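You operate a simulated robot arm through the tools that you are given. There is no shell and no other tool. Be economical: measure what you need, move in short steps, check, and stop when the job is done.

The job below is to be done with a simulated two-armed robot. You get a single attempt, and the scene is never put back.

JOB
Fetch the box from the top of the press bench and stand it on the green mat top. Turn the cabinet dial to 75 %. Put the tall cup from the top of the press bench on the cubby u8. Take the white cup from the top of the press bench and put it on the brown dark cake there. Take the blue tin on the top of the press bench and put it away on the top of the packing counter. Put the plunger from the bamboo mat on the cubby y4. Pick up the red brush with one hand, pass it to the other hand and put it on the top of the wall shelf over the roasting bench. Switch the upper wall switch off. The order is free. Set down upright: box, tall cup.

Only the result counts: the job must be done as asked and must still hold three seconds after the hand-in. Knocking over, shifting, dropping, spilling or breaking anything else fails it.

ROBOT AND FRAMES
Two 7-joint arms with two-finger grippers on one trunk, on a base that drives. Base frame: it is fixed to the floor where the robot stands at the start and does not move with it; the origin is under the middle of the robot, x ahead of it, y to its left, z up. Units: m, rad, N and s.
The left shoulder is at the start at [0.078, 0.151, 0.963], the right one opposite. With the tool pointing down near the work surface each hand reaches from about 0.1 to 0.78 m from the robot's upright axis, wherever it stands, measured 20 degrees to its own side. Places, roughly: blue tin [0.5, -1.5, 0.75]; box [0.5, -0.25, 1]; cabinet dial [0.4, 0.5, 0.8]; cubby U8 [-2.5, -2.9, 0.5]; cubby Y4 [-1.7, -5.2, 0.6]; cup [0.5, -1.5, 0.75]; dark cake (6x6x2 cm) [0.5, -1.3, 0.9]; green mat top (18x18 cm) [-2.38, -0.16, 0.88]; plunger (6x6x6 cm) [0.6, -1.7, 0.9]; red brush (3x2x15 cm) [0.7, -1.2, 0.9]; tall cup (7x7x7 cm) [0.7, -1.3, 0.9]; top of the packing counter [-2.6, -1, 0.9]; top of the wall shelf over the roasting bench (178 [-0.62, 1.32, 1.38]; upper wall switch [-2.3, -2.7, 1.2]. Payload 2.54 kg a hand.
The tool frame of a hand sits at the grasp point between the pads (the TCP): z along the fingers, y along the line on which they close. The tips reach 0.03 m beyond it. The gripper opens to 0.116 m. The gripper's body begins 0.095 m behind the TCP.
Orientation is that of the tool frame in the base frame, as a unit quaternion [w, x, y, z]. With the fingers straight down and closing along the base's y, the tool's x points along the base's -x, its y along +y and its z along -z.

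CONTROLS
- The arms move only by the tool jog_arm. It takes "left_series", "right_series" or both (then of equal length, played together; a hand with none holds still); each is a list of rows, each a list of 3 entries, a list of its own where there are three numbers: the shift along the base's x, y, z in m, then the turn, a rotation vector about the base's x, y, z in rad, then the finger opening in m, from 0 to 0.116. In form: [[[tx, ty, tz], [rx, ry, rz], jaw], ...]. A call has 1 to 8 rows; each row is the pose to reach, as a shift and turn from the pose commanded when the call began. A row lasts 0.2 s, in which the tool goes at most 0.05 m and 0.15 rad; a call with a longer step from one row to the next is refused whole, and so is a gripper value outside its range. Where a pose cannot be reached the arm comes as near as it can. A force on the tool above 40 N (or 10 N above the force at the start of the call, whichever is more), or a blocked arm, ends the call early, and 0.2 s more pass. The fingers move at their own pace (about 0.072 m/s each) and stop on an object; they squeeze with about 42 N. The grip force told is the motor's: it shows also when the fingers shut on nothing. Time passes only in rows, and 0.2 s behind the last, so rows that repeat a pose let the fingers close. The reply holds the time, the measured pose of the TCP, the force on the tool along the base axes, the opening and the grip force, in the units named above and with some noise, with the torque about the TCP (base axes, N m) and any sound that the robot's microphone picked up.
- Cameras (640 x 400 px; columns grow to the right, rows downward): "scene" is now at [0.1467, 0.0395, 1.1389]; the picture's right is [0.45, -0.89, 0.00], its down [0.01, 0.01, -1.00] and it looks along [0.89, 0.45, 0.01] (base axes); focal length 214 px, centre (320, 200). "left" rides on the left gripper at [0.069, 0.015, -0.122] in its tool frame; the picture's right is [-0.21, 0.98, 0.00], its down [-0.83, -0.18, -0.53] and it looks along [-0.52, -0.11, 0.85] (tool axes); focal length 251 px, centre (320, 200). "right" rides on the right gripper at [0.069, -0.015, -0.122] in its tool frame; the picture's right is [0.21, 0.98, 0.00], its down [-0.83, 0.18, -0.53] and it looks along [-0.52, 0.11, 0.85] (tool axes); focal length 251 px, centre (320, 200). There is no depth. A picture from a camera that has moved, and an enlarged one, comes with that camera's place and axes in the base frame and with its lens.
- snapshot(camera): a new picture of that camera. No time passes.
- lift_body(by): slides the trunk up (or, below 0, down) by that many m; the arms and the scene camera ride with it, the base frame stays. It gives what a move gives, with no picture.
- base_move(legs): drives the robot by 1 to 6 legs, each [ahead, left, turn to the left] in m, m and rad, along the robot's own axes; the way and the turn of a leg run together, so that a leg with both is an arc; at most 1.5 m and 3.142 rad a leg. The arms and the cameras ride along, it lands a little off, and it stops where it bumps. It gives what a move gives.
- aim_head(pan, tilt): turns the head with the scene camera to pan (to the left, within 1.396 rad either way) and tilt (down, from -0.506 to 1.204), counted from straight ahead of the robot. It gives what a move gives.
- enlarge(camera, box): a new picture of the part [left, top, right, bottom] of that camera's present view, enlarged. No time passes.
- close_job(): hands the job in; it is judged then, once.

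Go step by step. Nothing tells you exact positions but the pictures and the camera data: compare them with the known pose of the tool, close in by small moves and look again before you grip or let go. The budget is 217 turns and 212 pictures, counting those below and the enlarged ones. Unless the task says otherwise, let go and move clear before handing in, and close with one line.

The tools are called after "Request:" as name(argument=value, ...) on one line, values as JSON. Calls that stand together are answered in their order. jog_arm: Moves the arms, as the interface text tells. Its arguments: {"type":"object","properties":{"left_series":{"type":"array"},"right_series":{"type":"array"}},"required":[]} The other tools are called the same way: lift_body (by) slides the trunk up or down; base_move (legs) drives the base; aim_head (pan, tilt) turns the head that bears the scene camera; snapshot (camera) takes a picture; enlarge (camera, box) takes an enlarged picture of a part of a camera's view; close_job () hands the job in.

At the start:

```text
t: 0.0
left_eef_pos: [0.278, 0.3937, 1.1226]
left_tool_rot: [0.0, 0.0, 1.0, 0.0]
left_force: [-0.3, -0.1, 0.7]
left_torque: [0.05, 0.03, 0.04]
left_finger_gap: 0.1162
left_finger_force: 0.0
right_eef_pos: [0.4043, 0.0473, 1.147]
right_tool_rot: [0.0, 0.0, 1.0, -0.001]
right_force: [0.0, 1.6, -0.1]
right_torque: [0.0, 0.0, -0.02]
right_finger_gap: 0.1161
right_finger_force: 0.0
trunk travel left (down, up): [-0.2, 0.089]
robot x, y, heading: [0.0005, -0.0007, -0.003]
head pan, tilt: [0.464, -0.014]
```

scene: 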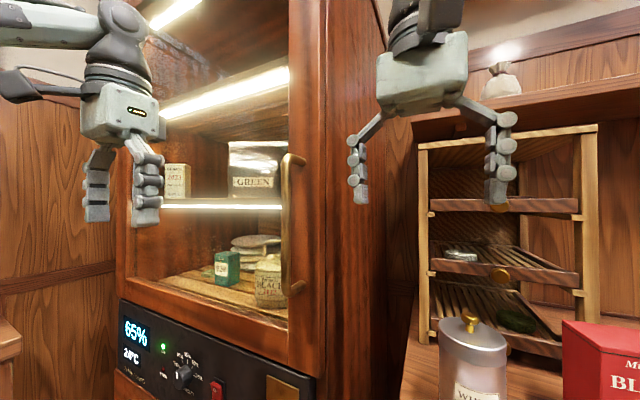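
right: 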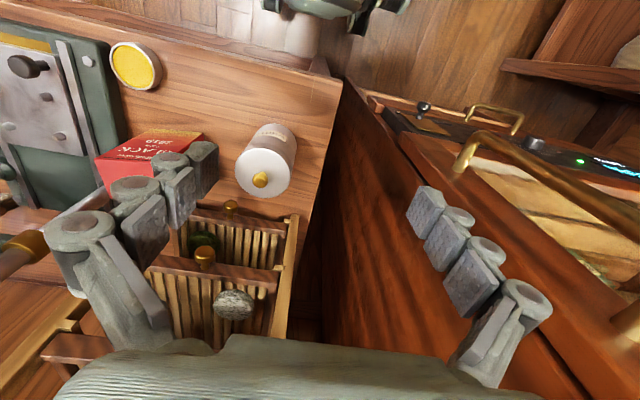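
left: 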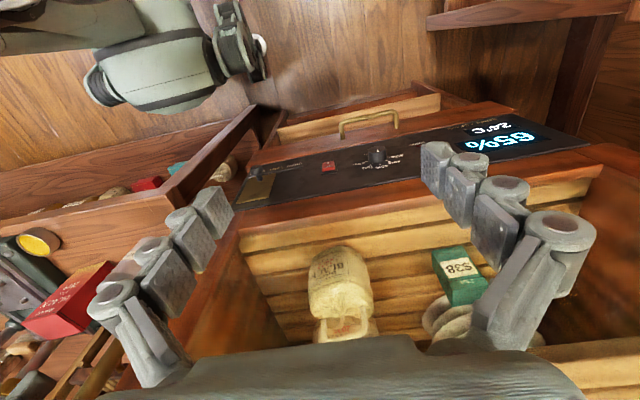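

I see the cabinet with a dial on the left and the press bench with the red box on the right. I'll look around first with the head.

Request:
aim_head(pan=-0.5, tilt=0.4)

Request:
snapshot(camera="scene")

Request:
aim_head(pan=-1.39, tilt=0.3)

Request:
snapshot(camera="scene")

Request:
aim_head(pan=0.7, tilt=0.5)

Request:
snapshot(camera="scene")

```text
t: 1.2
left_eef_pos: [0.2791, 0.3925, 1.1225]
left_tool_rot: [-0.001, -0.001, 1.0, 0.0]
left_force: [-0.6, 0.1, -0.1]
left_torque: [-0.01, -0.03, -0.02]
left_finger_gap: 0.1159
left_finger_force: 0.1
right_eef_pos: [0.4052, 0.047, 1.1478]
right_tool_rot: [-0.001, 0.0, 1.0, 0.0]
right_force: [0.2, -0.5, 0.3]
right_torque: [0.02, 0.0, 0.01]
right_finger_gap: 0.116
right_finger_force: 0.1
trunk travel left (down, up): [-0.2, 0.089]
robot x, y, heading: [0.0031, -0.0022, -0.001]
head pan, tilt: [-0.499, 0.4]
```

```text
208 pictures are left
camera scene: at [0.1479, -0.0449, 1.1007], right [-0.48, -0.88, 0.0], down [-0.34, 0.19, -0.92], along [0.81, -0.44, -0.39], focal length 214 px, centre (320, 200)
```

scene: 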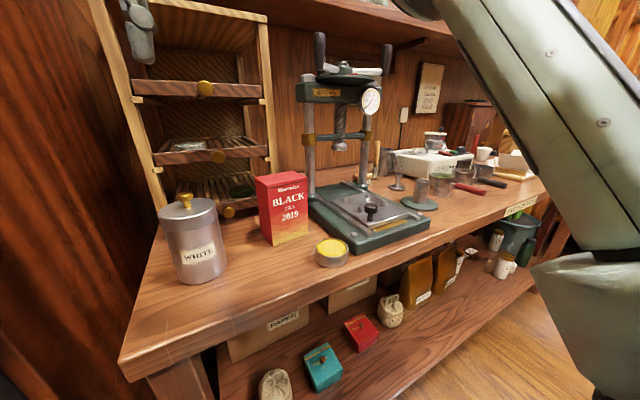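

```text
t: 2.4
left_eef_pos: [0.278, 0.3925, 1.1233]
left_tool_rot: [0.001, 0.0, 1.0, -0.001]
left_force: [-0.7, 0.1, 0.2]
left_torque: [-0.02, 0.0, 0.0]
left_finger_gap: 0.1158
left_finger_force: 0.1
right_eef_pos: [0.405, 0.049, 1.1482]
right_tool_rot: [0.0, 0.001, 1.0, 0.0]
right_force: [0.0, -0.1, 0.3]
right_torque: [-0.01, 0.0, -0.03]
right_finger_gap: 0.1159
right_finger_force: 0.0
trunk travel left (down, up): [-0.2, 0.089]
robot x, y, heading: [0.0034, 0.0012, -0.004]
head pan, tilt: [-1.389, 0.3]
```

```text
207 pictures are left
camera scene: at [0.0834, -0.0924, 1.11], right [-0.98, -0.18, 0.0], down [-0.05, 0.29, -0.96], along [0.17, -0.94, -0.3], focal length 214 px, centre (320, 200)
```

scene: 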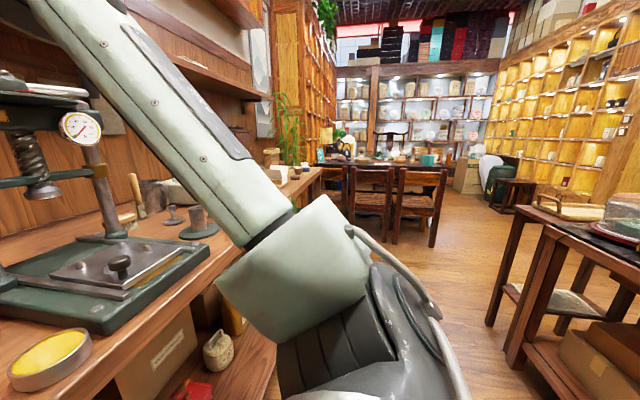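

```text
t: 4.4
left_eef_pos: [0.2785, 0.3919, 1.1226]
left_tool_rot: [0.0, -0.001, 1.0, 0.001]
left_force: [0.1, 0.6, -0.3]
left_torque: [0.0, -0.03, -0.02]
left_finger_gap: 0.1162
left_finger_force: 0.0
right_eef_pos: [0.4039, 0.0467, 1.1491]
right_tool_rot: [0.001, 0.0, 1.0, -0.001]
right_force: [0.6, 0.6, -0.6]
right_torque: [0.02, 0.0, 0.01]
right_finger_gap: 0.116
right_finger_force: 0.1
trunk travel left (down, up): [-0.2, 0.089]
robot x, y, heading: [0.0008, 0.0, -0.001]
head pan, tilt: [0.7, 0.499]
```

```text
206 pictures are left
camera scene: at [0.1361, 0.058, 1.0916], right [0.64, -0.77, 0.0], down [-0.37, -0.31, -0.88], along [0.67, 0.57, -0.48], focal length 214 px, centre (320, 200)
```

scene: 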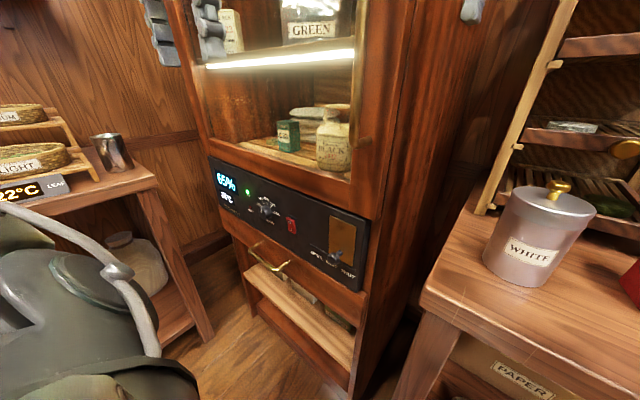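

The dial sits on a panel facing me with a 65 % display. I'll enlarge it to read its scale.

Request:
enlarge(camera="scene", box=[200, 150, 370, 290])

Request:
enlarge(camera="left", box=[300, 100, 580, 220])

```text
2.86 times, centred on (285, 220) of scene
camera zoom: at [0.1361, 0.058, 1.0916], right [0.64, -0.77, 0.0], down [-0.37, -0.31, -0.88], along [0.67, 0.57, -0.48], focal length 613 px, centre (420, 143)
```

zoom: 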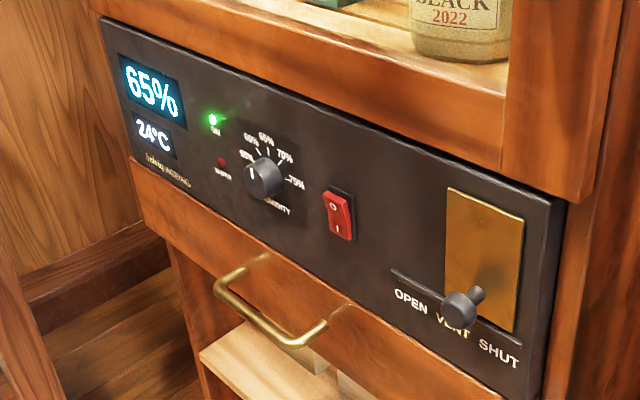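

```text
2.29 times, centred on (440, 160) of left
camera zoom: at [0.2105, 0.4067, 1.246], right [0.21, 0.98, 0.0], down [0.83, -0.18, 0.53], along [0.52, -0.11, -0.85], focal length 575 px, centre (46, 291)
```

zoom: 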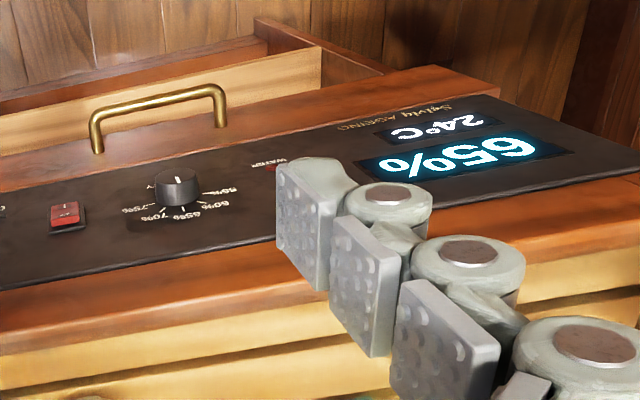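

The knob is at about (0.41, 0.48, 0.80), on a face towards -x. I'll turn the left tool to point along +x and come in front of it.

Request:
jog_arm(left_series=[[[-0.01, 0.01, -0.03], [0, -0.15, 0], 0.1], [[-0.02, 0.02, -0.06], [0, -0.3, 0], 0.08], [[-0.03, 0.03, -0.09], [0, -0.45, 0], 0.06], [[-0.04, 0.04, -0.12], [0, -0.6, 0], 0.06], [[-0.05, 0.05, -0.16], [0, -0.75, 0], 0.06], [[-0.06, 0.06, -0.2], [0, -0.9, 0], 0.06], [[-0.07, 0.07, -0.24], [0, -1.05, 0], 0.06], [[-0.08, 0.08, -0.28], [0, -1.2, 0], 0.06]])

Request:
jog_arm(left_series=[[[0, 0, -0.02], [0, -0.15, 0], 0.06], [[0, 0, -0.04], [0, -0.3, 0], 0.06], [[0, 0, -0.04], [0, -0.371, 0], 0.06], [[0, 0, -0.04], [0, -0.371, 0], 0.06]])

Request:
snapshot(camera="left")

Request:
snapshot(camera="scene")

```text
t: 6.2
left_eef_pos: [0.2312, 0.494, 0.9344]
left_tool_rot: [0.563, 0.0, 0.827, 0.001]
left_force: [0.3, 0.2, 0.2]
left_torque: [-0.01, -0.01, -0.02]
left_finger_gap: 0.0598
left_finger_force: 0.0
left hand out of reach, approached as far as the arm can: row 7, 8
right_eef_pos: [0.405, 0.0482, 1.1477]
right_tool_rot: [-0.001, 0.0, 1.0, 0.001]
right_force: [-0.3, 0.2, 0.4]
right_torque: [0.0, 0.01, 0.0]
right_finger_gap: 0.1161
right_finger_force: 0.0
trunk travel left (down, up): [-0.2, 0.089]
robot x, y, heading: [-0.0008, -0.0026, -0.003]
head pan, tilt: [0.7, 0.499]
```

```text
t: 7.2
left_eef_pos: [0.2193, 0.53, 1.0087]
left_tool_rot: [0.708, 0.0, 0.707, 0.0]
left_force: [0.2, -0.1, 0.8]
left_torque: [0.01, 0.03, 0.04]
left_finger_gap: 0.0598
left_finger_force: 0.1
left hand out of reach, approached as far as the arm can: row 1, 2, 3, 4
right_eef_pos: [0.4043, 0.0477, 1.1481]
right_tool_rot: [0.0, 0.0, 1.0, -0.001]
right_force: [0.7, -0.6, -0.4]
right_torque: [-0.02, 0.01, -0.01]
right_finger_gap: 0.1161
right_finger_force: 0.1
trunk travel left (down, up): [-0.2, 0.089]
robot x, y, heading: [0.0038, -0.0032, 0.001]
head pan, tilt: [0.7, 0.499]
```

```text
203 pictures are left
camera left: at [0.0981, 0.5442, 0.9405], right [0.0, 0.98, 0.21], down [-0.53, -0.18, 0.83], along [0.85, -0.12, 0.52], focal length 251 px, centre (320, 200)
```

left: 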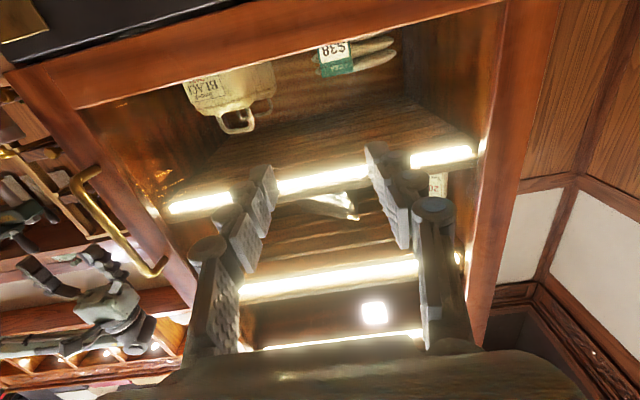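

```text
202 pictures are left
camera scene: at [0.1361, 0.058, 1.0916], right [0.64, -0.76, 0.0], down [-0.37, -0.31, -0.88], along [0.67, 0.57, -0.48], focal length 214 px, centre (320, 200)
```

scene: 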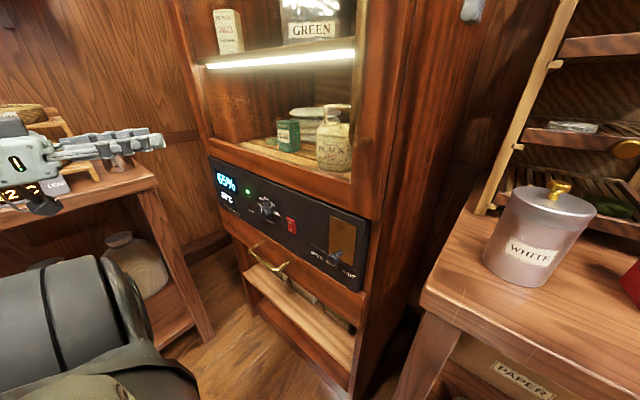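

The arm is too cramped this close; I'll back the base off by 0.25 m and then position.

Request:
base_move(legs=[[-0.25, 0, 0]])

Request:
jog_arm(left_series=[[[0.05, -0.01, -0.03], [0, 0, 0], 0.06], [[0.1, -0.02, -0.06], [0, 0, 0], 0.06], [[0.15, -0.03, -0.09], [0, 0, 0], 0.06], [[0.19, -0.04, -0.12], [0, 0, 0], 0.06], [[0.23, -0.05, -0.15], [0, 0, 0], 0.06], [[0.26, -0.05, -0.18], [0, 0, 0], 0.06], [[0.26, -0.05, -0.21], [0, 0, 0], 0.06], [[0.26, -0.05, -0.21], [0, 0, 0], 0.06]])

Request:
snapshot(camera="left")

Request:
snapshot(camera="scene")

```text
t: 9.0
left_eef_pos: [-0.0276, 0.5296, 1.0086]
left_tool_rot: [0.707, 0.001, 0.707, -0.001]
left_force: [-0.4, -0.7, 0.1]
left_torque: [-0.02, 0.0, -0.04]
left_finger_gap: 0.0598
left_finger_force: 0.0
right_eef_pos: [0.1559, 0.0475, 1.148]
right_tool_rot: [0.0, 0.001, 1.0, -0.001]
right_force: [-0.3, -0.4, -0.5]
right_torque: [0.0, -0.03, -0.03]
right_finger_gap: 0.1158
right_finger_force: 0.1
trunk travel left (down, up): [-0.2, 0.089]
robot x, y, heading: [-0.2486, 0.0014, -0.003]
head pan, tilt: [0.7, 0.499]
```

```text
refused: row 1 steps farther than a row can; nothing moved
```

```text
201 pictures are left
camera left: at [-0.1489, 0.5441, 0.9405], right [0.0, 0.98, 0.21], down [-0.53, -0.18, 0.83], along [0.85, -0.12, 0.52], focal length 251 px, centre (320, 200)
```

left: 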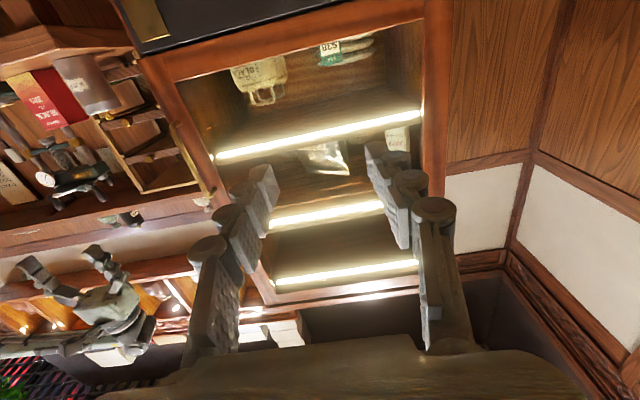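

```text
200 pictures are left
camera scene: at [-0.1117, 0.058, 1.0916], right [0.64, -0.77, 0.0], down [-0.37, -0.31, -0.88], along [0.67, 0.56, -0.48], focal length 214 px, centre (320, 200)
```

scene: 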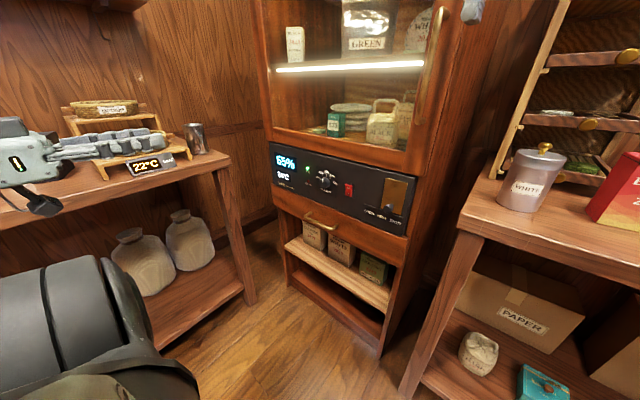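

I'll use steps within the limit, starting small to see what the commanded pose counts from.

Request:
jog_arm(left_series=[[[0.01, 0, 0], [0, 0, 0], 0.06], [[0.01, 0, 0], [0, 0, 0], 0.06]])

```text
t: 9.6
left_eef_pos: [-0.0179, 0.5298, 1.009]
left_tool_rot: [0.705, 0.002, 0.709, -0.002]
left_force: [0.7, 0.6, 0.5]
left_torque: [0.02, -0.03, 0.02]
left_finger_gap: 0.0596
left_finger_force: 0.0
right_eef_pos: [0.1578, 0.048, 1.1483]
right_tool_rot: [0.0, 0.001, 1.0, 0.0]
right_force: [0.4, -0.5, 0.4]
right_torque: [-0.01, -0.01, -0.01]
right_finger_gap: 0.116
right_finger_force: 0.0
trunk travel left (down, up): [-0.2, 0.089]
robot x, y, heading: [-0.2492, 0.0028, -0.007]
head pan, tilt: [0.7, 0.499]
```

Request:
jog_arm(left_series=[[[0.038, -0.007, -0.03], [0, 0, 0], 0.06], [[0.076, -0.014, -0.06], [0, 0, 0], 0.06], [[0.114, -0.021, -0.09], [0, 0, 0], 0.06], [[0.152, -0.028, -0.12], [0, 0, 0], 0.06], [[0.19, -0.035, -0.15], [0, 0, 0], 0.06], [[0.22, -0.042, -0.18], [0, 0, 0], 0.06], [[0.24, -0.054, -0.209], [0, 0, 0], 0.06], [[0.24, -0.054, -0.209], [0, 0, 0], 0.06]])

Request:
snapshot(camera="left")

Request:
snapshot(camera="scene")

```text
t: 11.4
left_eef_pos: [0.2228, 0.4761, 0.7988]
left_tool_rot: [0.707, 0.001, 0.708, -0.001]
left_force: [-0.3, -0.1, 0.1]
left_torque: [0.01, -0.01, 0.02]
left_finger_gap: 0.0603
left_finger_force: 0.0
left hand out of reach, approached as far as the arm can: row 1, 2, 3, 4
right_eef_pos: [0.1583, 0.0475, 1.149]
right_tool_rot: [0.0, 0.0, 1.0, 0.0]
right_force: [-0.1, 0.3, 0.1]
right_torque: [0.0, 0.02, 0.01]
right_finger_gap: 0.116
right_finger_force: 0.1
trunk travel left (down, up): [-0.2, 0.089]
robot x, y, heading: [-0.2459, -0.0023, -0.004]
head pan, tilt: [0.7, 0.499]
```

```text
199 pictures are left
camera left: at [0.1016, 0.4891, 0.7315], right [0.0, 0.98, 0.21], down [-0.53, -0.18, 0.83], along [0.85, -0.12, 0.52], focal length 251 px, centre (320, 200)
```

left: 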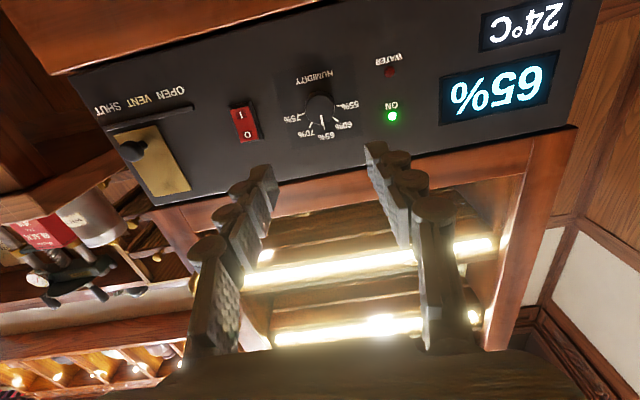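

```text
198 pictures are left
camera scene: at [-0.1114, 0.0579, 1.0915], right [0.64, -0.77, 0.0], down [-0.37, -0.31, -0.88], along [0.67, 0.56, -0.48], focal length 214 px, centre (320, 200)
```

scene: 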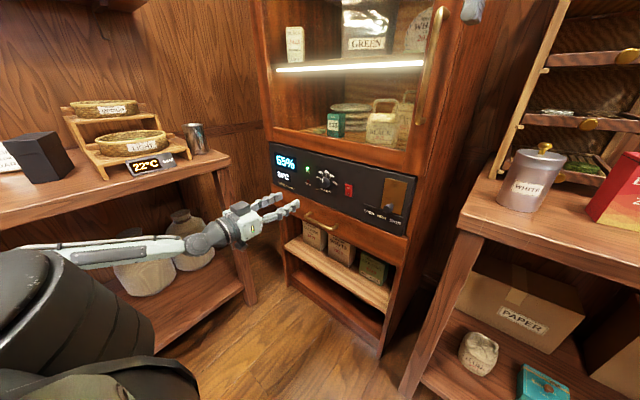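

Request:
enlarge(camera="left", box=[220, 50, 420, 175])

```text
3.20 times, centred on (320, 112) of left
camera zoom: at [0.1016, 0.4891, 0.7315], right [0.0, 0.98, 0.21], down [-0.53, -0.18, 0.83], along [0.85, -0.12, 0.52], focal length 805 px, centre (320, 480)
```

zoom: 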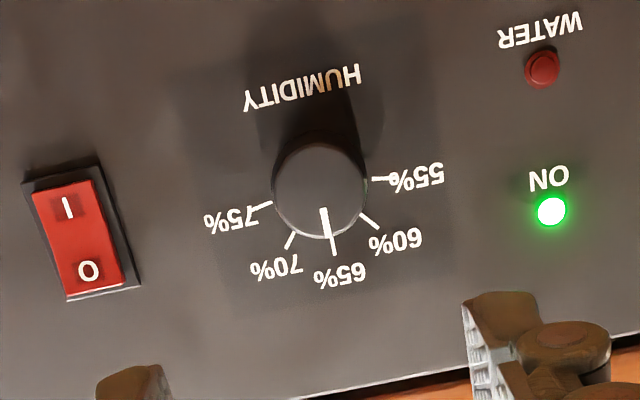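

The knob's mark is at 65 % (top) and 75 % is a quarter turn clockwise. I'll pre-turn the hand by -45° and move in over the knob.

Request:
jog_arm(left_series=[[[0.025, 0, 0], [-0.15, 0, 0], 0.06], [[0.05, -0.001, -0.001], [-0.3, 0, 0], 0.06], [[0.075, -0.002, -0.002], [-0.45, 0, 0], 0.06], [[0.1, -0.003, -0.003], [-0.6, 0, 0], 0.06], [[0.12, -0.003, -0.004], [-0.75, 0, 0], 0.06], [[0.13, -0.003, -0.004], [-0.785, 0, 0], 0.06], [[0.13, -0.003, -0.004], [-0.785, 0, 0], 0.06]])

Request:
snapshot(camera="left")

Request:
enlarge(camera="scene", box=[260, 130, 420, 230])

```text
t: 13.0
left_eef_pos: [0.3533, 0.4732, 0.7944]
left_tool_rot: [0.653, -0.271, 0.653, -0.272]
left_force: [-0.6, -1.0, -0.7]
left_torque: [0.01, -0.02, -0.04]
left_finger_gap: 0.0598
left_finger_force: 0.1
right_eef_pos: [0.1571, 0.0467, 1.1483]
right_tool_rot: [0.0, 0.0, 1.0, 0.0]
right_force: [0.4, 0.0, -0.8]
right_torque: [0.02, -0.01, -0.03]
right_finger_gap: 0.1159
right_finger_force: 0.1
trunk travel left (down, up): [-0.2, 0.089]
robot x, y, heading: [-0.2463, 0.0003, -0.003]
head pan, tilt: [0.7, 0.499]
```

```text
196 pictures are left
camera left: at [0.2319, 0.4336, 0.7368], right [0.0, 0.84, -0.54], down [-0.53, 0.46, 0.71], along [0.85, 0.29, 0.45], focal length 251 px, centre (320, 200)
```

left: 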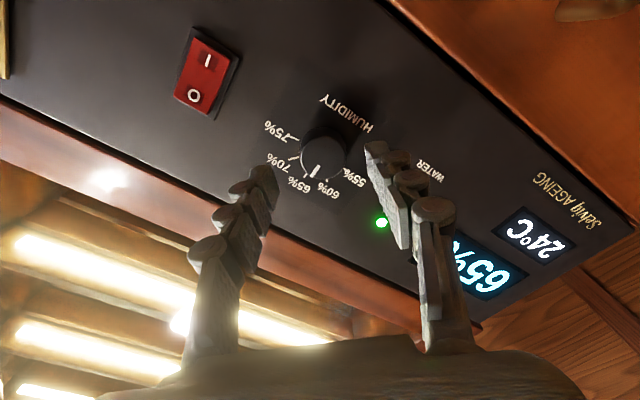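

```text
4.00 times, centred on (340, 180) of scene
camera zoom: at [-0.1114, 0.058, 1.0916], right [0.64, -0.77, 0.0], down [-0.37, -0.31, -0.88], along [0.67, 0.56, -0.48], focal length 858 px, centre (240, 280)
```

zoom: 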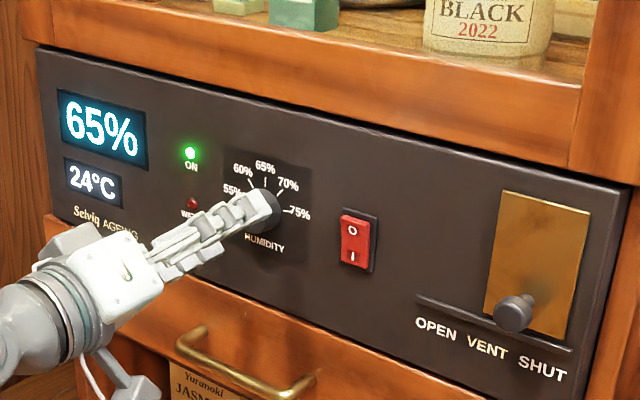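

Request:
jog_arm(left_series=[[[0.02, 0, -0.003], [0, 0, 0], 0.06], [[0.035, 0, -0.003], [0, 0, 0], 0.06], [[0.037, 0, -0.003], [0, 0, 0], 0.06]])

Request:
snapshot(camera="left")

Request:
enlarge(camera="scene", box=[280, 140, 380, 210])

```text
t: 13.8
left_eef_pos: [0.3887, 0.4724, 0.7919]
left_tool_rot: [0.653, -0.27, 0.654, -0.271]
left_force: [0.3, -0.2, 0.7]
left_torque: [0.03, -0.03, -0.05]
left_finger_gap: 0.0599
left_finger_force: 0.1
right_eef_pos: [0.1577, 0.0481, 1.1484]
right_tool_rot: [0.0, 0.001, 1.0, 0.0]
right_force: [-0.5, -0.3, 0.5]
right_torque: [0.06, -0.03, 0.0]
right_finger_gap: 0.116
right_finger_force: 0.0
trunk travel left (down, up): [-0.2, 0.089]
robot x, y, heading: [-0.2495, -0.0003, -0.003]
head pan, tilt: [0.7, 0.499]
```

```text
194 pictures are left
camera left: at [0.2685, 0.4341, 0.7333], right [0.0, 0.84, -0.54], down [-0.53, 0.46, 0.71], along [0.85, 0.29, 0.45], focal length 251 px, centre (320, 200)
```

left: 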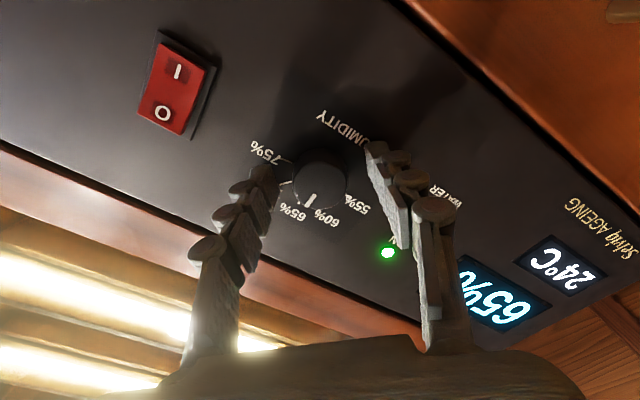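

```text
5.71 times, centred on (330, 175) of scene
camera zoom: at [-0.1114, 0.058, 1.0916], right [0.64, -0.77, 0.0], down [-0.37, -0.31, -0.88], along [0.67, 0.56, -0.48], focal length 1226 px, centre (263, 343)
```

zoom: 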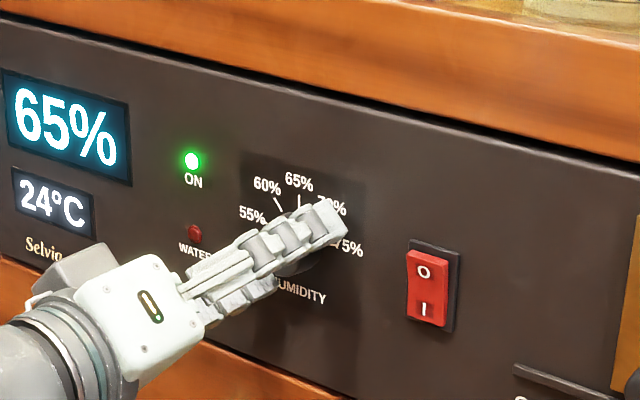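

The tips straddle the knob; a little further in, then close.

Request:
jog_arm(left_series=[[[0.01, 0, 0], [0, 0, 0], 0.05], [[0.01, 0, 0], [0, 0, 0], 0.03], [[0.01, 0, 0], [0, 0, 0], 0.01], [[0.01, 0, 0], [0, 0, 0], 0.01], [[0.01, 0, 0], [0, 0, 0], 0.01]])

Request:
snapshot(camera="left")

```text
t: 14.2
left_eef_pos: [0.3898, 0.4738, 0.7923]
left_tool_rot: [0.652, -0.269, 0.655, -0.271]
left_force: [-31.2, -6.5, 6.4]
left_torque: [-0.03, -0.23, 0.25]
left_finger_gap: 0.0366
left_finger_force: 22.6
right_eef_pos: [0.1536, 0.0475, 1.1492]
right_tool_rot: [0.002, 0.0, 1.0, 0.001]
right_force: [-0.5, 0.5, 0.2]
right_torque: [0.0, 0.01, 0.01]
right_finger_gap: 0.116
right_finger_force: 0.1
trunk travel left (down, up): [-0.2, 0.089]
robot x, y, heading: [-0.2495, 0.0016, 0.005]
head pan, tilt: [0.7, 0.499]
stopped in row 2 (left hand): the force on the tool passed its limit at 51 N (the readings are from after the stop); the commanded pose is now the measured one
```

```text
192 pictures are left
camera left: at [0.2694, 0.4344, 0.7338], right [0.0, 0.84, -0.54], down [-0.53, 0.45, 0.71], along [0.85, 0.28, 0.45], focal length 251 px, centre (320, 200)
```

left: 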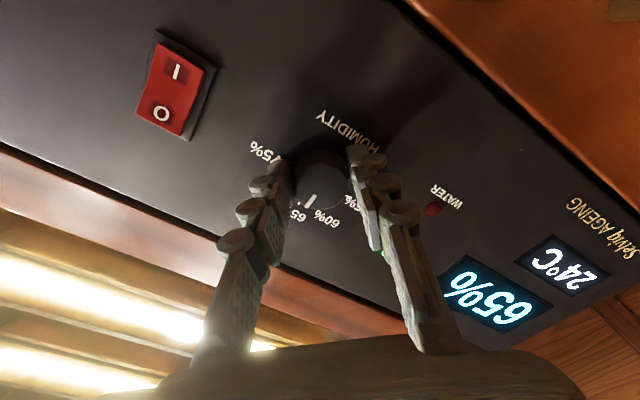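

The tips touched the panel. I'll ease back 3 mm and close fully.

Request:
jog_arm(left_series=[[[-0.003, 0, 0], [0, 0, 0], 0.03], [[-0.003, 0, 0], [0, 0, 0], 0.01], [[-0.003, 0, 0], [0, 0, 0], 0.01]])

Request:
jog_arm(left_series=[[[0, 0, 0], [0.15, 0, 0], 0.01], [[0, 0, 0], [0.3, 0, 0], 0.01], [[0, 0, 0], [0.45, 0, 0], 0.01], [[0, 0, 0], [0.6, 0, 0], 0.01], [[0, 0, 0], [0.75, 0, 0], 0.01]])

Request:
snapshot(camera="left")

```text
t: 15.0
left_eef_pos: [0.39, 0.4727, 0.7923]
left_tool_rot: [0.653, -0.268, 0.654, -0.271]
left_force: [-10.7, -5.0, 12.8]
left_torque: [0.06, -0.13, -0.46]
left_finger_gap: 0.0347
left_finger_force: 45.7
right_eef_pos: [0.155, 0.0459, 1.149]
right_tool_rot: [0.001, 0.0, 1.0, 0.0]
right_force: [-0.1, -0.2, -0.3]
right_torque: [-0.01, -0.02, 0.0]
right_finger_gap: 0.1161
right_finger_force: 0.1
trunk travel left (down, up): [-0.2, 0.089]
robot x, y, heading: [-0.2472, -0.0009, -0.003]
head pan, tilt: [0.7, 0.499]
```

```text
t: 16.2
left_eef_pos: [0.3905, 0.4737, 0.7913]
left_tool_rot: [0.707, -0.012, 0.707, -0.008]
left_force: [-1.2, 3.7, 14.9]
left_torque: [-0.08, -0.47, -0.31]
left_finger_gap: 0.0346
left_finger_force: 44.9
right_eef_pos: [0.1548, 0.0482, 1.1486]
right_tool_rot: [0.001, -0.001, 1.0, 0.001]
right_force: [0.5, 0.4, 0.0]
right_torque: [-0.02, 0.01, 0.02]
right_finger_gap: 0.116
right_finger_force: 0.0
trunk travel left (down, up): [-0.2, 0.089]
robot x, y, heading: [-0.2494, 0.0003, -0.001]
head pan, tilt: [0.7, 0.499]
```

```text
191 pictures are left
camera left: at [0.2692, 0.486, 0.7234], right [-0.01, 0.98, 0.19], down [-0.53, -0.16, 0.83], along [0.85, -0.09, 0.52], focal length 251 px, centre (320, 200)
```

left: 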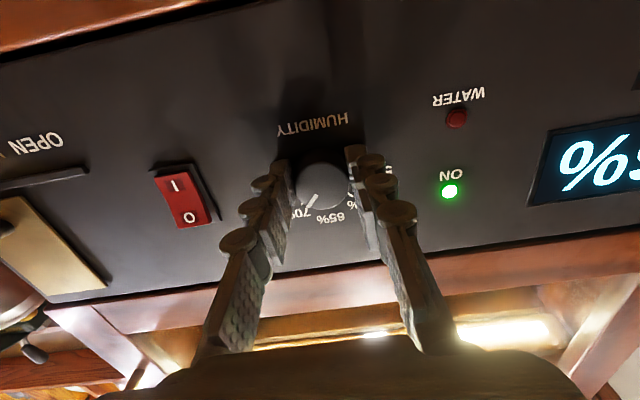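

Turning works; the mark is at about 70 %. I'll go on another 45°.

Request:
jog_arm(left_series=[[[0, 0, 0], [0.15, 0, 0], 0.01], [[0, 0, 0], [0.3, 0, 0], 0.01], [[0, 0, 0], [0.45, 0, 0], 0.01], [[0, 0, 0], [0.6, 0, 0], 0.01], [[0, 0, 0], [0.75, 0, 0], 0.01], [[0, 0, 0], [0.815, 0, 0], 0.01]])

Request:
enlarge(camera="scene", box=[260, 130, 380, 210])

Request:
snapshot(camera="left")

```text
t: 17.6
left_eef_pos: [0.3905, 0.4783, 0.79]
left_tool_rot: [0.653, 0.263, 0.655, 0.275]
left_force: [0.7, 23.7, 14.3]
left_torque: [-0.9, -0.04, 0.87]
left_finger_gap: 0.0349
left_finger_force: 44.6
right_eef_pos: [0.1552, 0.0483, 1.149]
right_tool_rot: [0.001, 0.001, 1.0, 0.0]
right_force: [-0.1, 0.7, -0.1]
right_torque: [-0.03, -0.02, 0.0]
right_finger_gap: 0.1159
right_finger_force: 0.1
trunk travel left (down, up): [-0.2, 0.089]
robot x, y, heading: [-0.2485, -0.001, 0.005]
head pan, tilt: [0.7, 0.499]
```

```text
5.00 times, centred on (320, 170) of scene
camera zoom: at [-0.1132, 0.0593, 1.0917], right [0.65, -0.76, 0.0], down [-0.36, -0.31, -0.88], along [0.67, 0.57, -0.48], focal length 1072 px, centre (320, 350)
```

zoom: 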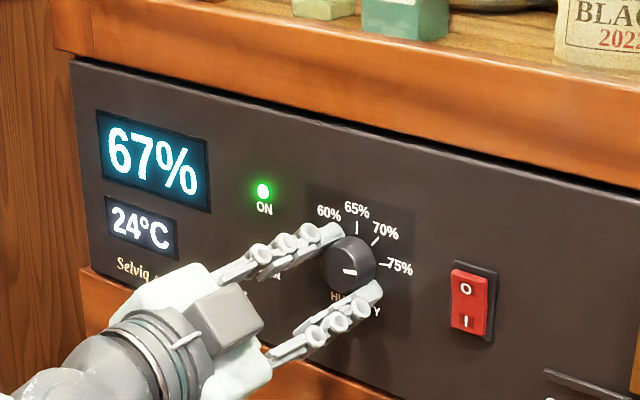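

```text
189 pictures are left
camera left: at [0.2683, 0.5349, 0.7532], right [-0.01, 0.54, 0.84], down [-0.52, -0.72, 0.46], along [0.85, -0.44, 0.29], focal length 251 px, centre (320, 200)
```

left: 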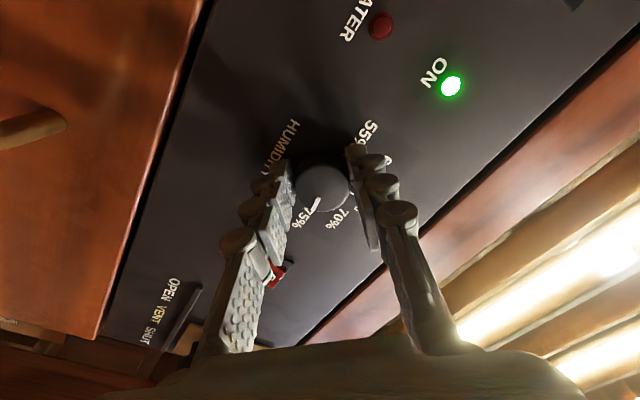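

The mark lines up with 75 % and the display is climbing. I'll release, back off and check.

Request:
jog_arm(left_series=[[[0, 0, 0], [0, 0, 0], 0.04], [[0, -0.005, 0], [0, 0, 0], 0.06], [[0, -0.005, 0], [0, 0, 0], 0.06], [[-0.04, -0.005, 0], [0, 0, 0], 0.06], [[-0.08, -0.005, 0], [0, 0, 0], 0.06], [[-0.12, -0.005, 0], [0, 0, 0], 0.06]])

Request:
enlarge(camera="scene", box=[260, 130, 380, 210])

Request:
snapshot(camera="left")

```text
t: 19.0
left_eef_pos: [0.2706, 0.4677, 0.7889]
left_tool_rot: [0.653, 0.267, 0.655, 0.27]
left_force: [-0.5, 0.6, 0.1]
left_torque: [-0.02, 0.01, 0.06]
left_finger_gap: 0.0599
left_finger_force: 0.0
right_eef_pos: [0.1567, 0.0474, 1.1492]
right_tool_rot: [0.0, 0.0, 1.0, 0.001]
right_force: [0.3, 0.7, -0.2]
right_torque: [0.02, -0.01, -0.01]
right_finger_gap: 0.116
right_finger_force: 0.0
trunk travel left (down, up): [-0.2, 0.089]
robot x, y, heading: [-0.2462, -0.0011, -0.005]
head pan, tilt: [0.7, 0.499]
```

```text
5.00 times, centred on (320, 170) of scene
camera zoom: at [-0.1121, 0.0581, 1.0916], right [0.64, -0.76, 0.0], down [-0.37, -0.31, -0.88], along [0.67, 0.57, -0.48], focal length 1072 px, centre (320, 350)
```

zoom: 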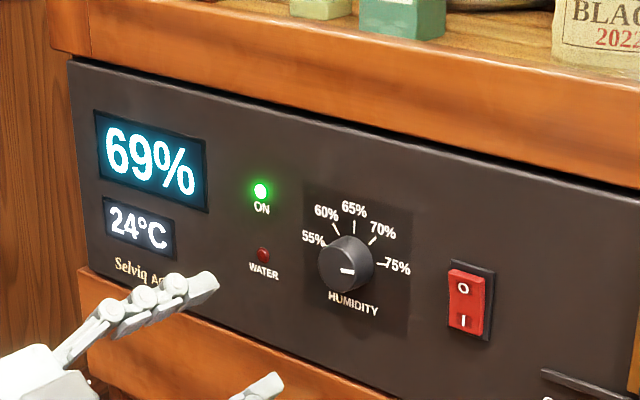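

```text
187 pictures are left
camera left: at [0.149, 0.5247, 0.7514], right [0.0, 0.54, 0.84], down [-0.53, -0.71, 0.46], along [0.85, -0.44, 0.29], focal length 251 px, centre (320, 200)
```

left: 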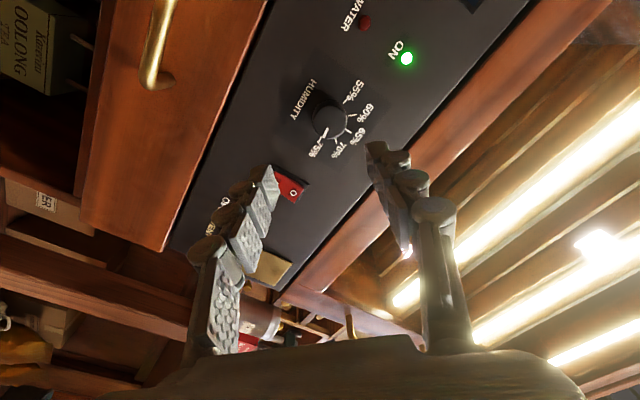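

Request:
enlarge(camera="left", box=[280, 60, 400, 170])

```text
3.64 times, centred on (340, 115) of left
camera zoom: at [0.149, 0.5247, 0.7514], right [0.0, 0.54, 0.84], down [-0.53, -0.71, 0.46], along [0.85, -0.44, 0.29], focal length 914 px, centre (247, 509)
```

zoom: 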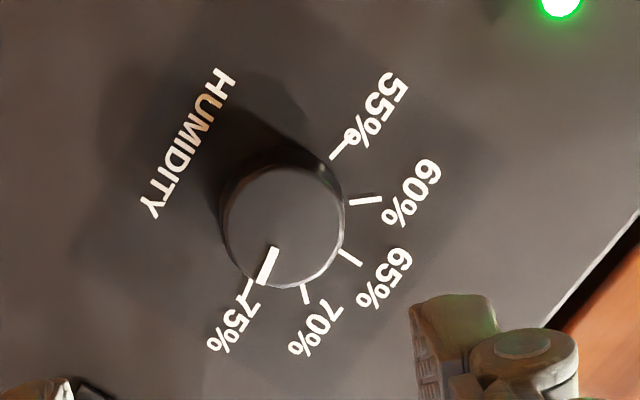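

Request:
enlarge(camera="scene", box=[310, 160, 350, 190])

Request:
enlarge(camera="left", box=[305, 85, 365, 155])

```text
13.33 times, centred on (330, 175) of scene
camera zoom: at [-0.1121, 0.0581, 1.0916], right [0.64, -0.76, 0.0], down [-0.37, -0.31, -0.88], along [0.67, 0.57, -0.48], focal length 2860 px, centre (187, 533)
```

zoom: 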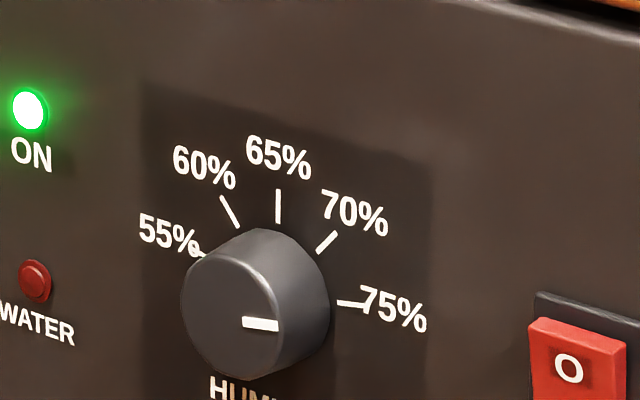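

```text
5.71 times, centred on (335, 120) of left
camera zoom: at [0.149, 0.5247, 0.7514], right [0.0, 0.54, 0.84], down [-0.53, -0.71, 0.46], along [0.85, -0.44, 0.29], focal length 1437 px, centre (234, 657)
```

zoom: 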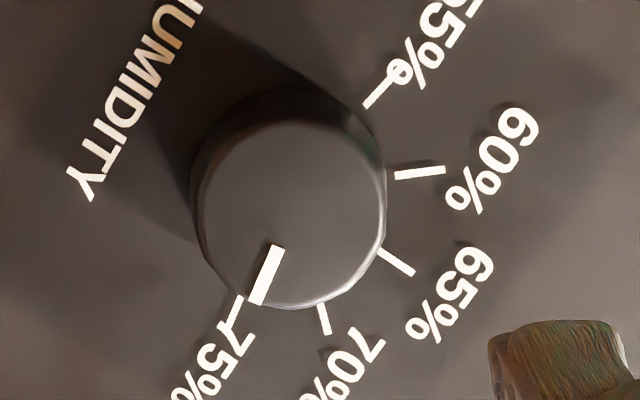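

I'll let time pass while unwinding the wrist, then read the display once it settles.

Request:
jog_arm(left_series=[[[-0.02, 0, 0], [-0.15, 0, 0], 0.06], [[-0.04, 0, 0], [-0.3, 0, 0], 0.06], [[-0.06, 0, 0], [-0.45, 0, 0], 0.06], [[-0.06, 0, 0], [-0.6, 0, 0], 0.06], [[-0.06, 0, 0], [-0.75, 0, 0], 0.06], [[-0.06, 0, 0], [-0.78, 0, 0], 0.06], [[-0.06, 0, 0], [-0.78, 0, 0], 0.06], [[-0.06, 0, 0], [-0.78, 0, 0], 0.06]])

Request:
jog_arm(left_series=[[[0, 0, 0], [0, 0, 0], 0.06], [[0, 0, 0], [0, 0, 0], 0.06], [[0, 0, 0], [0, 0, 0], 0.06], [[0, 0, 0], [0, 0, 0], 0.06], [[0, 0, 0], [0, 0, 0], 0.06], [[0, 0, 0], [0, 0, 0], 0.06], [[0, 0, 0], [0, 0, 0], 0.06], [[0, 0, 0], [0, 0, 0], 0.06]])

Request:
enlarge(camera="left", box=[250, 40, 610, 200])

```text
t: 20.8
left_eef_pos: [0.2098, 0.4691, 0.7892]
left_tool_rot: [0.704, -0.001, 0.71, 0.001]
left_force: [0.0, -0.5, 0.2]
left_torque: [-0.03, -0.01, -0.03]
left_finger_gap: 0.06
left_finger_force: 0.0
right_eef_pos: [0.1561, 0.048, 1.1479]
right_tool_rot: [0.0, 0.0, 1.0, 0.001]
right_force: [-0.6, -0.4, 0.0]
right_torque: [0.0, -0.02, -0.02]
right_finger_gap: 0.1161
right_finger_force: 0.0
trunk travel left (down, up): [-0.2, 0.089]
robot x, y, heading: [-0.2506, -0.0013, 0.001]
head pan, tilt: [0.7, 0.499]
```

```text
t: 22.6
left_eef_pos: [0.2112, 0.4693, 0.788]
left_tool_rot: [0.705, -0.001, 0.71, 0.001]
left_force: [0.3, 0.1, -0.5]
left_torque: [-0.02, -0.02, 0.02]
left_finger_gap: 0.0602
left_finger_force: 0.0
right_eef_pos: [0.1564, 0.0486, 1.1489]
right_tool_rot: [0.0, -0.001, 1.0, -0.001]
right_force: [0.1, -0.6, 0.3]
right_torque: [0.0, 0.0, 0.0]
right_finger_gap: 0.116
right_finger_force: 0.0
trunk travel left (down, up): [-0.2, 0.089]
robot x, y, heading: [-0.2495, -0.0032, -0.001]
head pan, tilt: [0.7, 0.499]
```

```text
1.78 times, centred on (430, 120) of left
camera zoom: at [0.0895, 0.4824, 0.7216], right [0.0, 0.98, 0.21], down [-0.53, -0.18, 0.83], along [0.85, -0.11, 0.52], focal length 447 px, centre (124, 342)
```

zoom: 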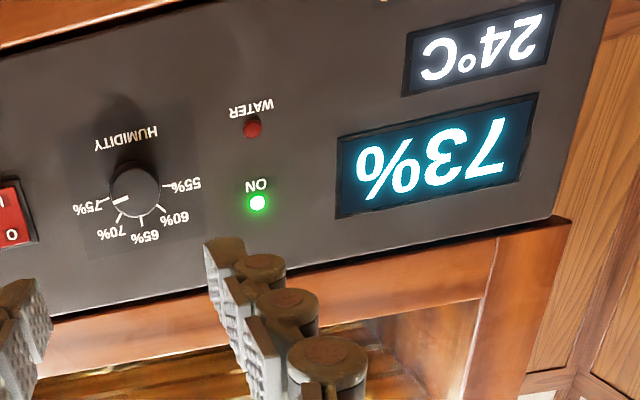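

Request:
jog_arm(left_series=[[[0, 0, 0], [0, 0, 0], 0.06], [[0, 0, 0], [0, 0, 0], 0.06], [[0, 0, 0], [0, 0, 0], 0.06], [[0, 0, 0], [0, 0, 0], 0.06], [[0, 0, 0], [0, 0, 0], 0.06], [[0, 0, 0], [0, 0, 0], 0.06], [[0, 0, 0], [0, 0, 0], 0.06], [[0, 0, 0], [0, 0, 0], 0.06]])

Request:
enlarge(camera="left", box=[250, 40, 610, 200])

Request:
enlarge(camera="left", box=[285, 105, 365, 185])

```text
t: 24.4
left_eef_pos: [0.2109, 0.4686, 0.7893]
left_tool_rot: [0.705, -0.001, 0.709, 0.001]
left_force: [0.6, -0.9, 0.5]
left_torque: [0.0, -0.03, -0.03]
left_finger_gap: 0.0603
left_finger_force: 0.1
right_eef_pos: [0.1565, 0.0482, 1.1478]
right_tool_rot: [0.0, 0.0, 1.0, 0.0]
right_force: [-0.2, 0.1, 0.2]
right_torque: [-0.01, -0.01, -0.01]
right_finger_gap: 0.1159
right_finger_force: 0.0
trunk travel left (down, up): [-0.2, 0.089]
robot x, y, heading: [-0.2502, 0.0008, 0.004]
head pan, tilt: [0.7, 0.499]
```

```text
1.78 times, centred on (430, 120) of left
camera zoom: at [0.0895, 0.4824, 0.7216], right [0.0, 0.98, 0.21], down [-0.53, -0.18, 0.83], along [0.85, -0.11, 0.52], focal length 447 px, centre (124, 342)
```

zoom: 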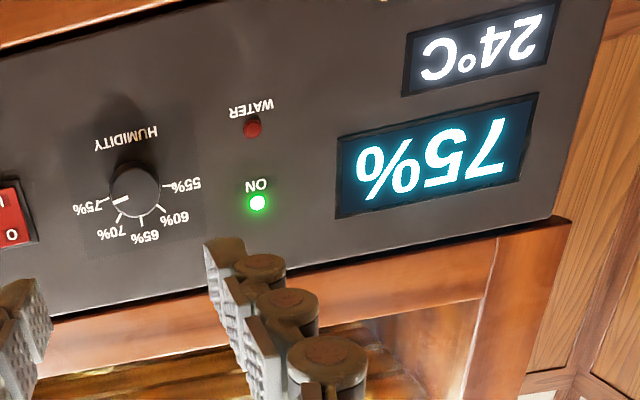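

```text
5.00 times, centred on (325, 145) of left
camera zoom: at [0.0895, 0.4824, 0.7216], right [0.0, 0.98, 0.21], down [-0.53, -0.18, 0.83], along [0.85, -0.11, 0.52], focal length 1257 px, centre (295, 475)
```

zoom: 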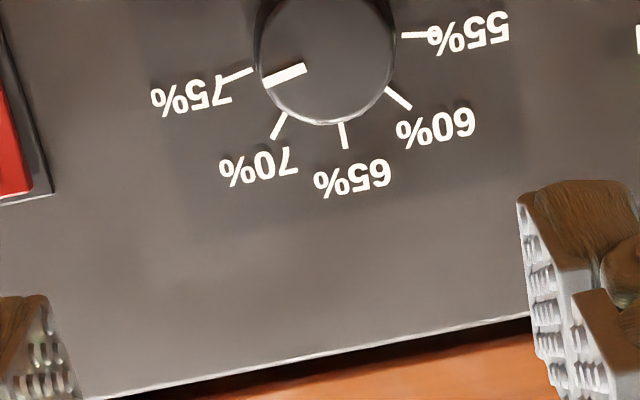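

The dial reads 75 % with the mark on its tick. Now I fold the left arm back to tool-down.

Request:
jog_arm(left_series=[[[-0.03, 0, 0.02], [0, 0.15, 0], 0.08], [[-0.06, 0, 0.05], [0, 0.3, 0], 0.1], [[-0.08, 0, 0.08], [0, 0.45, 0], 0.116], [[-0.1, 0, 0.11], [0, 0.6, 0], 0.116], [[-0.11, 0, 0.14], [0, 0.75, 0], 0.116], [[-0.12, 0, 0.17], [0, 0.9, 0], 0.116], [[-0.13, 0, 0.2], [0, 1.05, 0], 0.116], [[-0.14, 0, 0.23], [0, 1.2, 0], 0.116]])

Request:
jog_arm(left_series=[[[0, -0.03, 0.02], [0, 0.15, 0], 0.116], [[0, -0.06, 0.04], [0, 0.3, 0], 0.116], [[0, -0.08, 0.06], [0, 0.369, 0], 0.116], [[0, -0.08, 0.08], [0, 0.369, 0], 0.116]])

Request:
aim_head(pan=-0.4, tilt=0.3)

Request:
snapshot(camera="scene")

Request:
snapshot(camera="right")

```text
t: 26.2
left_eef_pos: [0.0702, 0.4704, 1.0199]
left_tool_rot: [0.182, 0.0, 0.983, 0.001]
left_force: [0.6, -0.5, 0.8]
left_torque: [0.0, -0.01, -0.04]
left_finger_gap: 0.116
left_finger_force: 0.1
right_eef_pos: [0.1569, 0.0478, 1.1477]
right_tool_rot: [0.0, 0.0, 1.0, -0.001]
right_force: [0.0, -0.4, 0.0]
right_torque: [0.0, -0.01, -0.02]
right_finger_gap: 0.116
right_finger_force: 0.1
trunk travel left (down, up): [-0.2, 0.089]
robot x, y, heading: [-0.2478, 0.0049, -0.0]
head pan, tilt: [0.7, 0.499]
```

```text
t: 27.2
left_eef_pos: [0.0691, 0.3876, 1.0984]
left_tool_rot: [-0.003, 0.001, 1.0, 0.001]
left_force: [0.2, 0.2, -0.3]
left_torque: [0.01, 0.01, 0.02]
left_finger_gap: 0.1162
left_finger_force: 0.0
right_eef_pos: [0.1564, 0.0478, 1.148]
right_tool_rot: [0.0, 0.0, 1.0, 0.001]
right_force: [-0.1, -0.8, -0.5]
right_torque: [-0.03, 0.03, 0.0]
right_finger_gap: 0.116
right_finger_force: 0.0
trunk travel left (down, up): [-0.2, 0.089]
robot x, y, heading: [-0.2494, -0.0032, 0.001]
head pan, tilt: [0.7, 0.499]
```

```text
t: 28.6
left_eef_pos: [0.0702, 0.3884, 1.0994]
left_tool_rot: [-0.001, 0.0, 1.0, 0.001]
left_force: [-0.2, 0.4, 0.0]
left_torque: [-0.03, 0.0, 0.0]
left_finger_gap: 0.1163
left_finger_force: 0.0
right_eef_pos: [0.1558, 0.0478, 1.1478]
right_tool_rot: [0.0, 0.0, 1.0, 0.0]
right_force: [0.2, -0.2, -0.7]
right_torque: [0.0, 0.02, -0.04]
right_finger_gap: 0.1161
right_finger_force: 0.0
trunk travel left (down, up): [-0.2, 0.089]
robot x, y, heading: [-0.2465, 0.0014, 0.005]
head pan, tilt: [-0.4, 0.3]
```

```text
180 pictures are left
camera scene: at [-0.0955, -0.0366, 1.11], right [-0.39, -0.92, 0.0], down [-0.27, 0.11, -0.96], along [0.88, -0.37, -0.3], focal length 214 px, centre (320, 200)
```

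scene: 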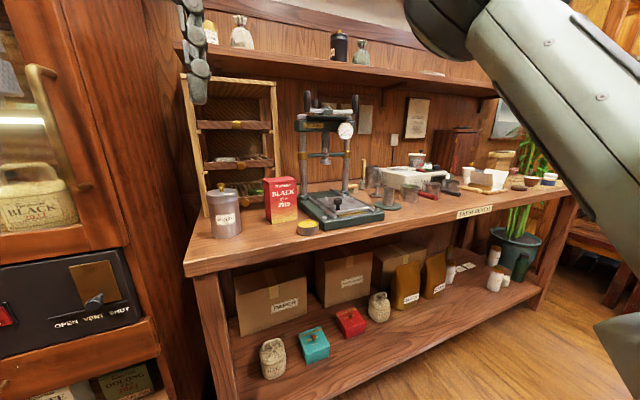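

```text
179 pictures are left
camera right: at [0.0871, 0.0335, 1.2697], right [-0.21, 0.98, 0.0], down [0.83, 0.18, 0.53], along [0.52, 0.11, -0.85], focal length 251 px, centre (320, 200)
```

right: 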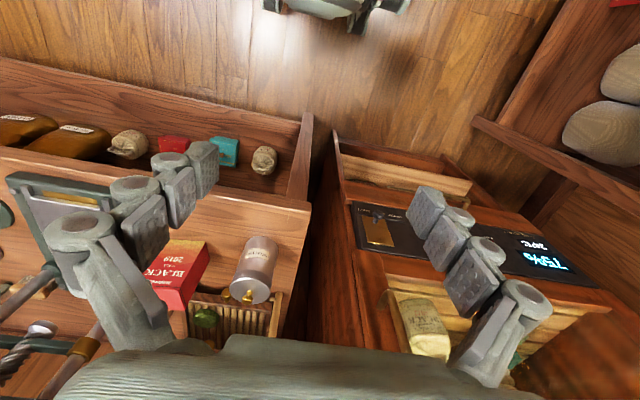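

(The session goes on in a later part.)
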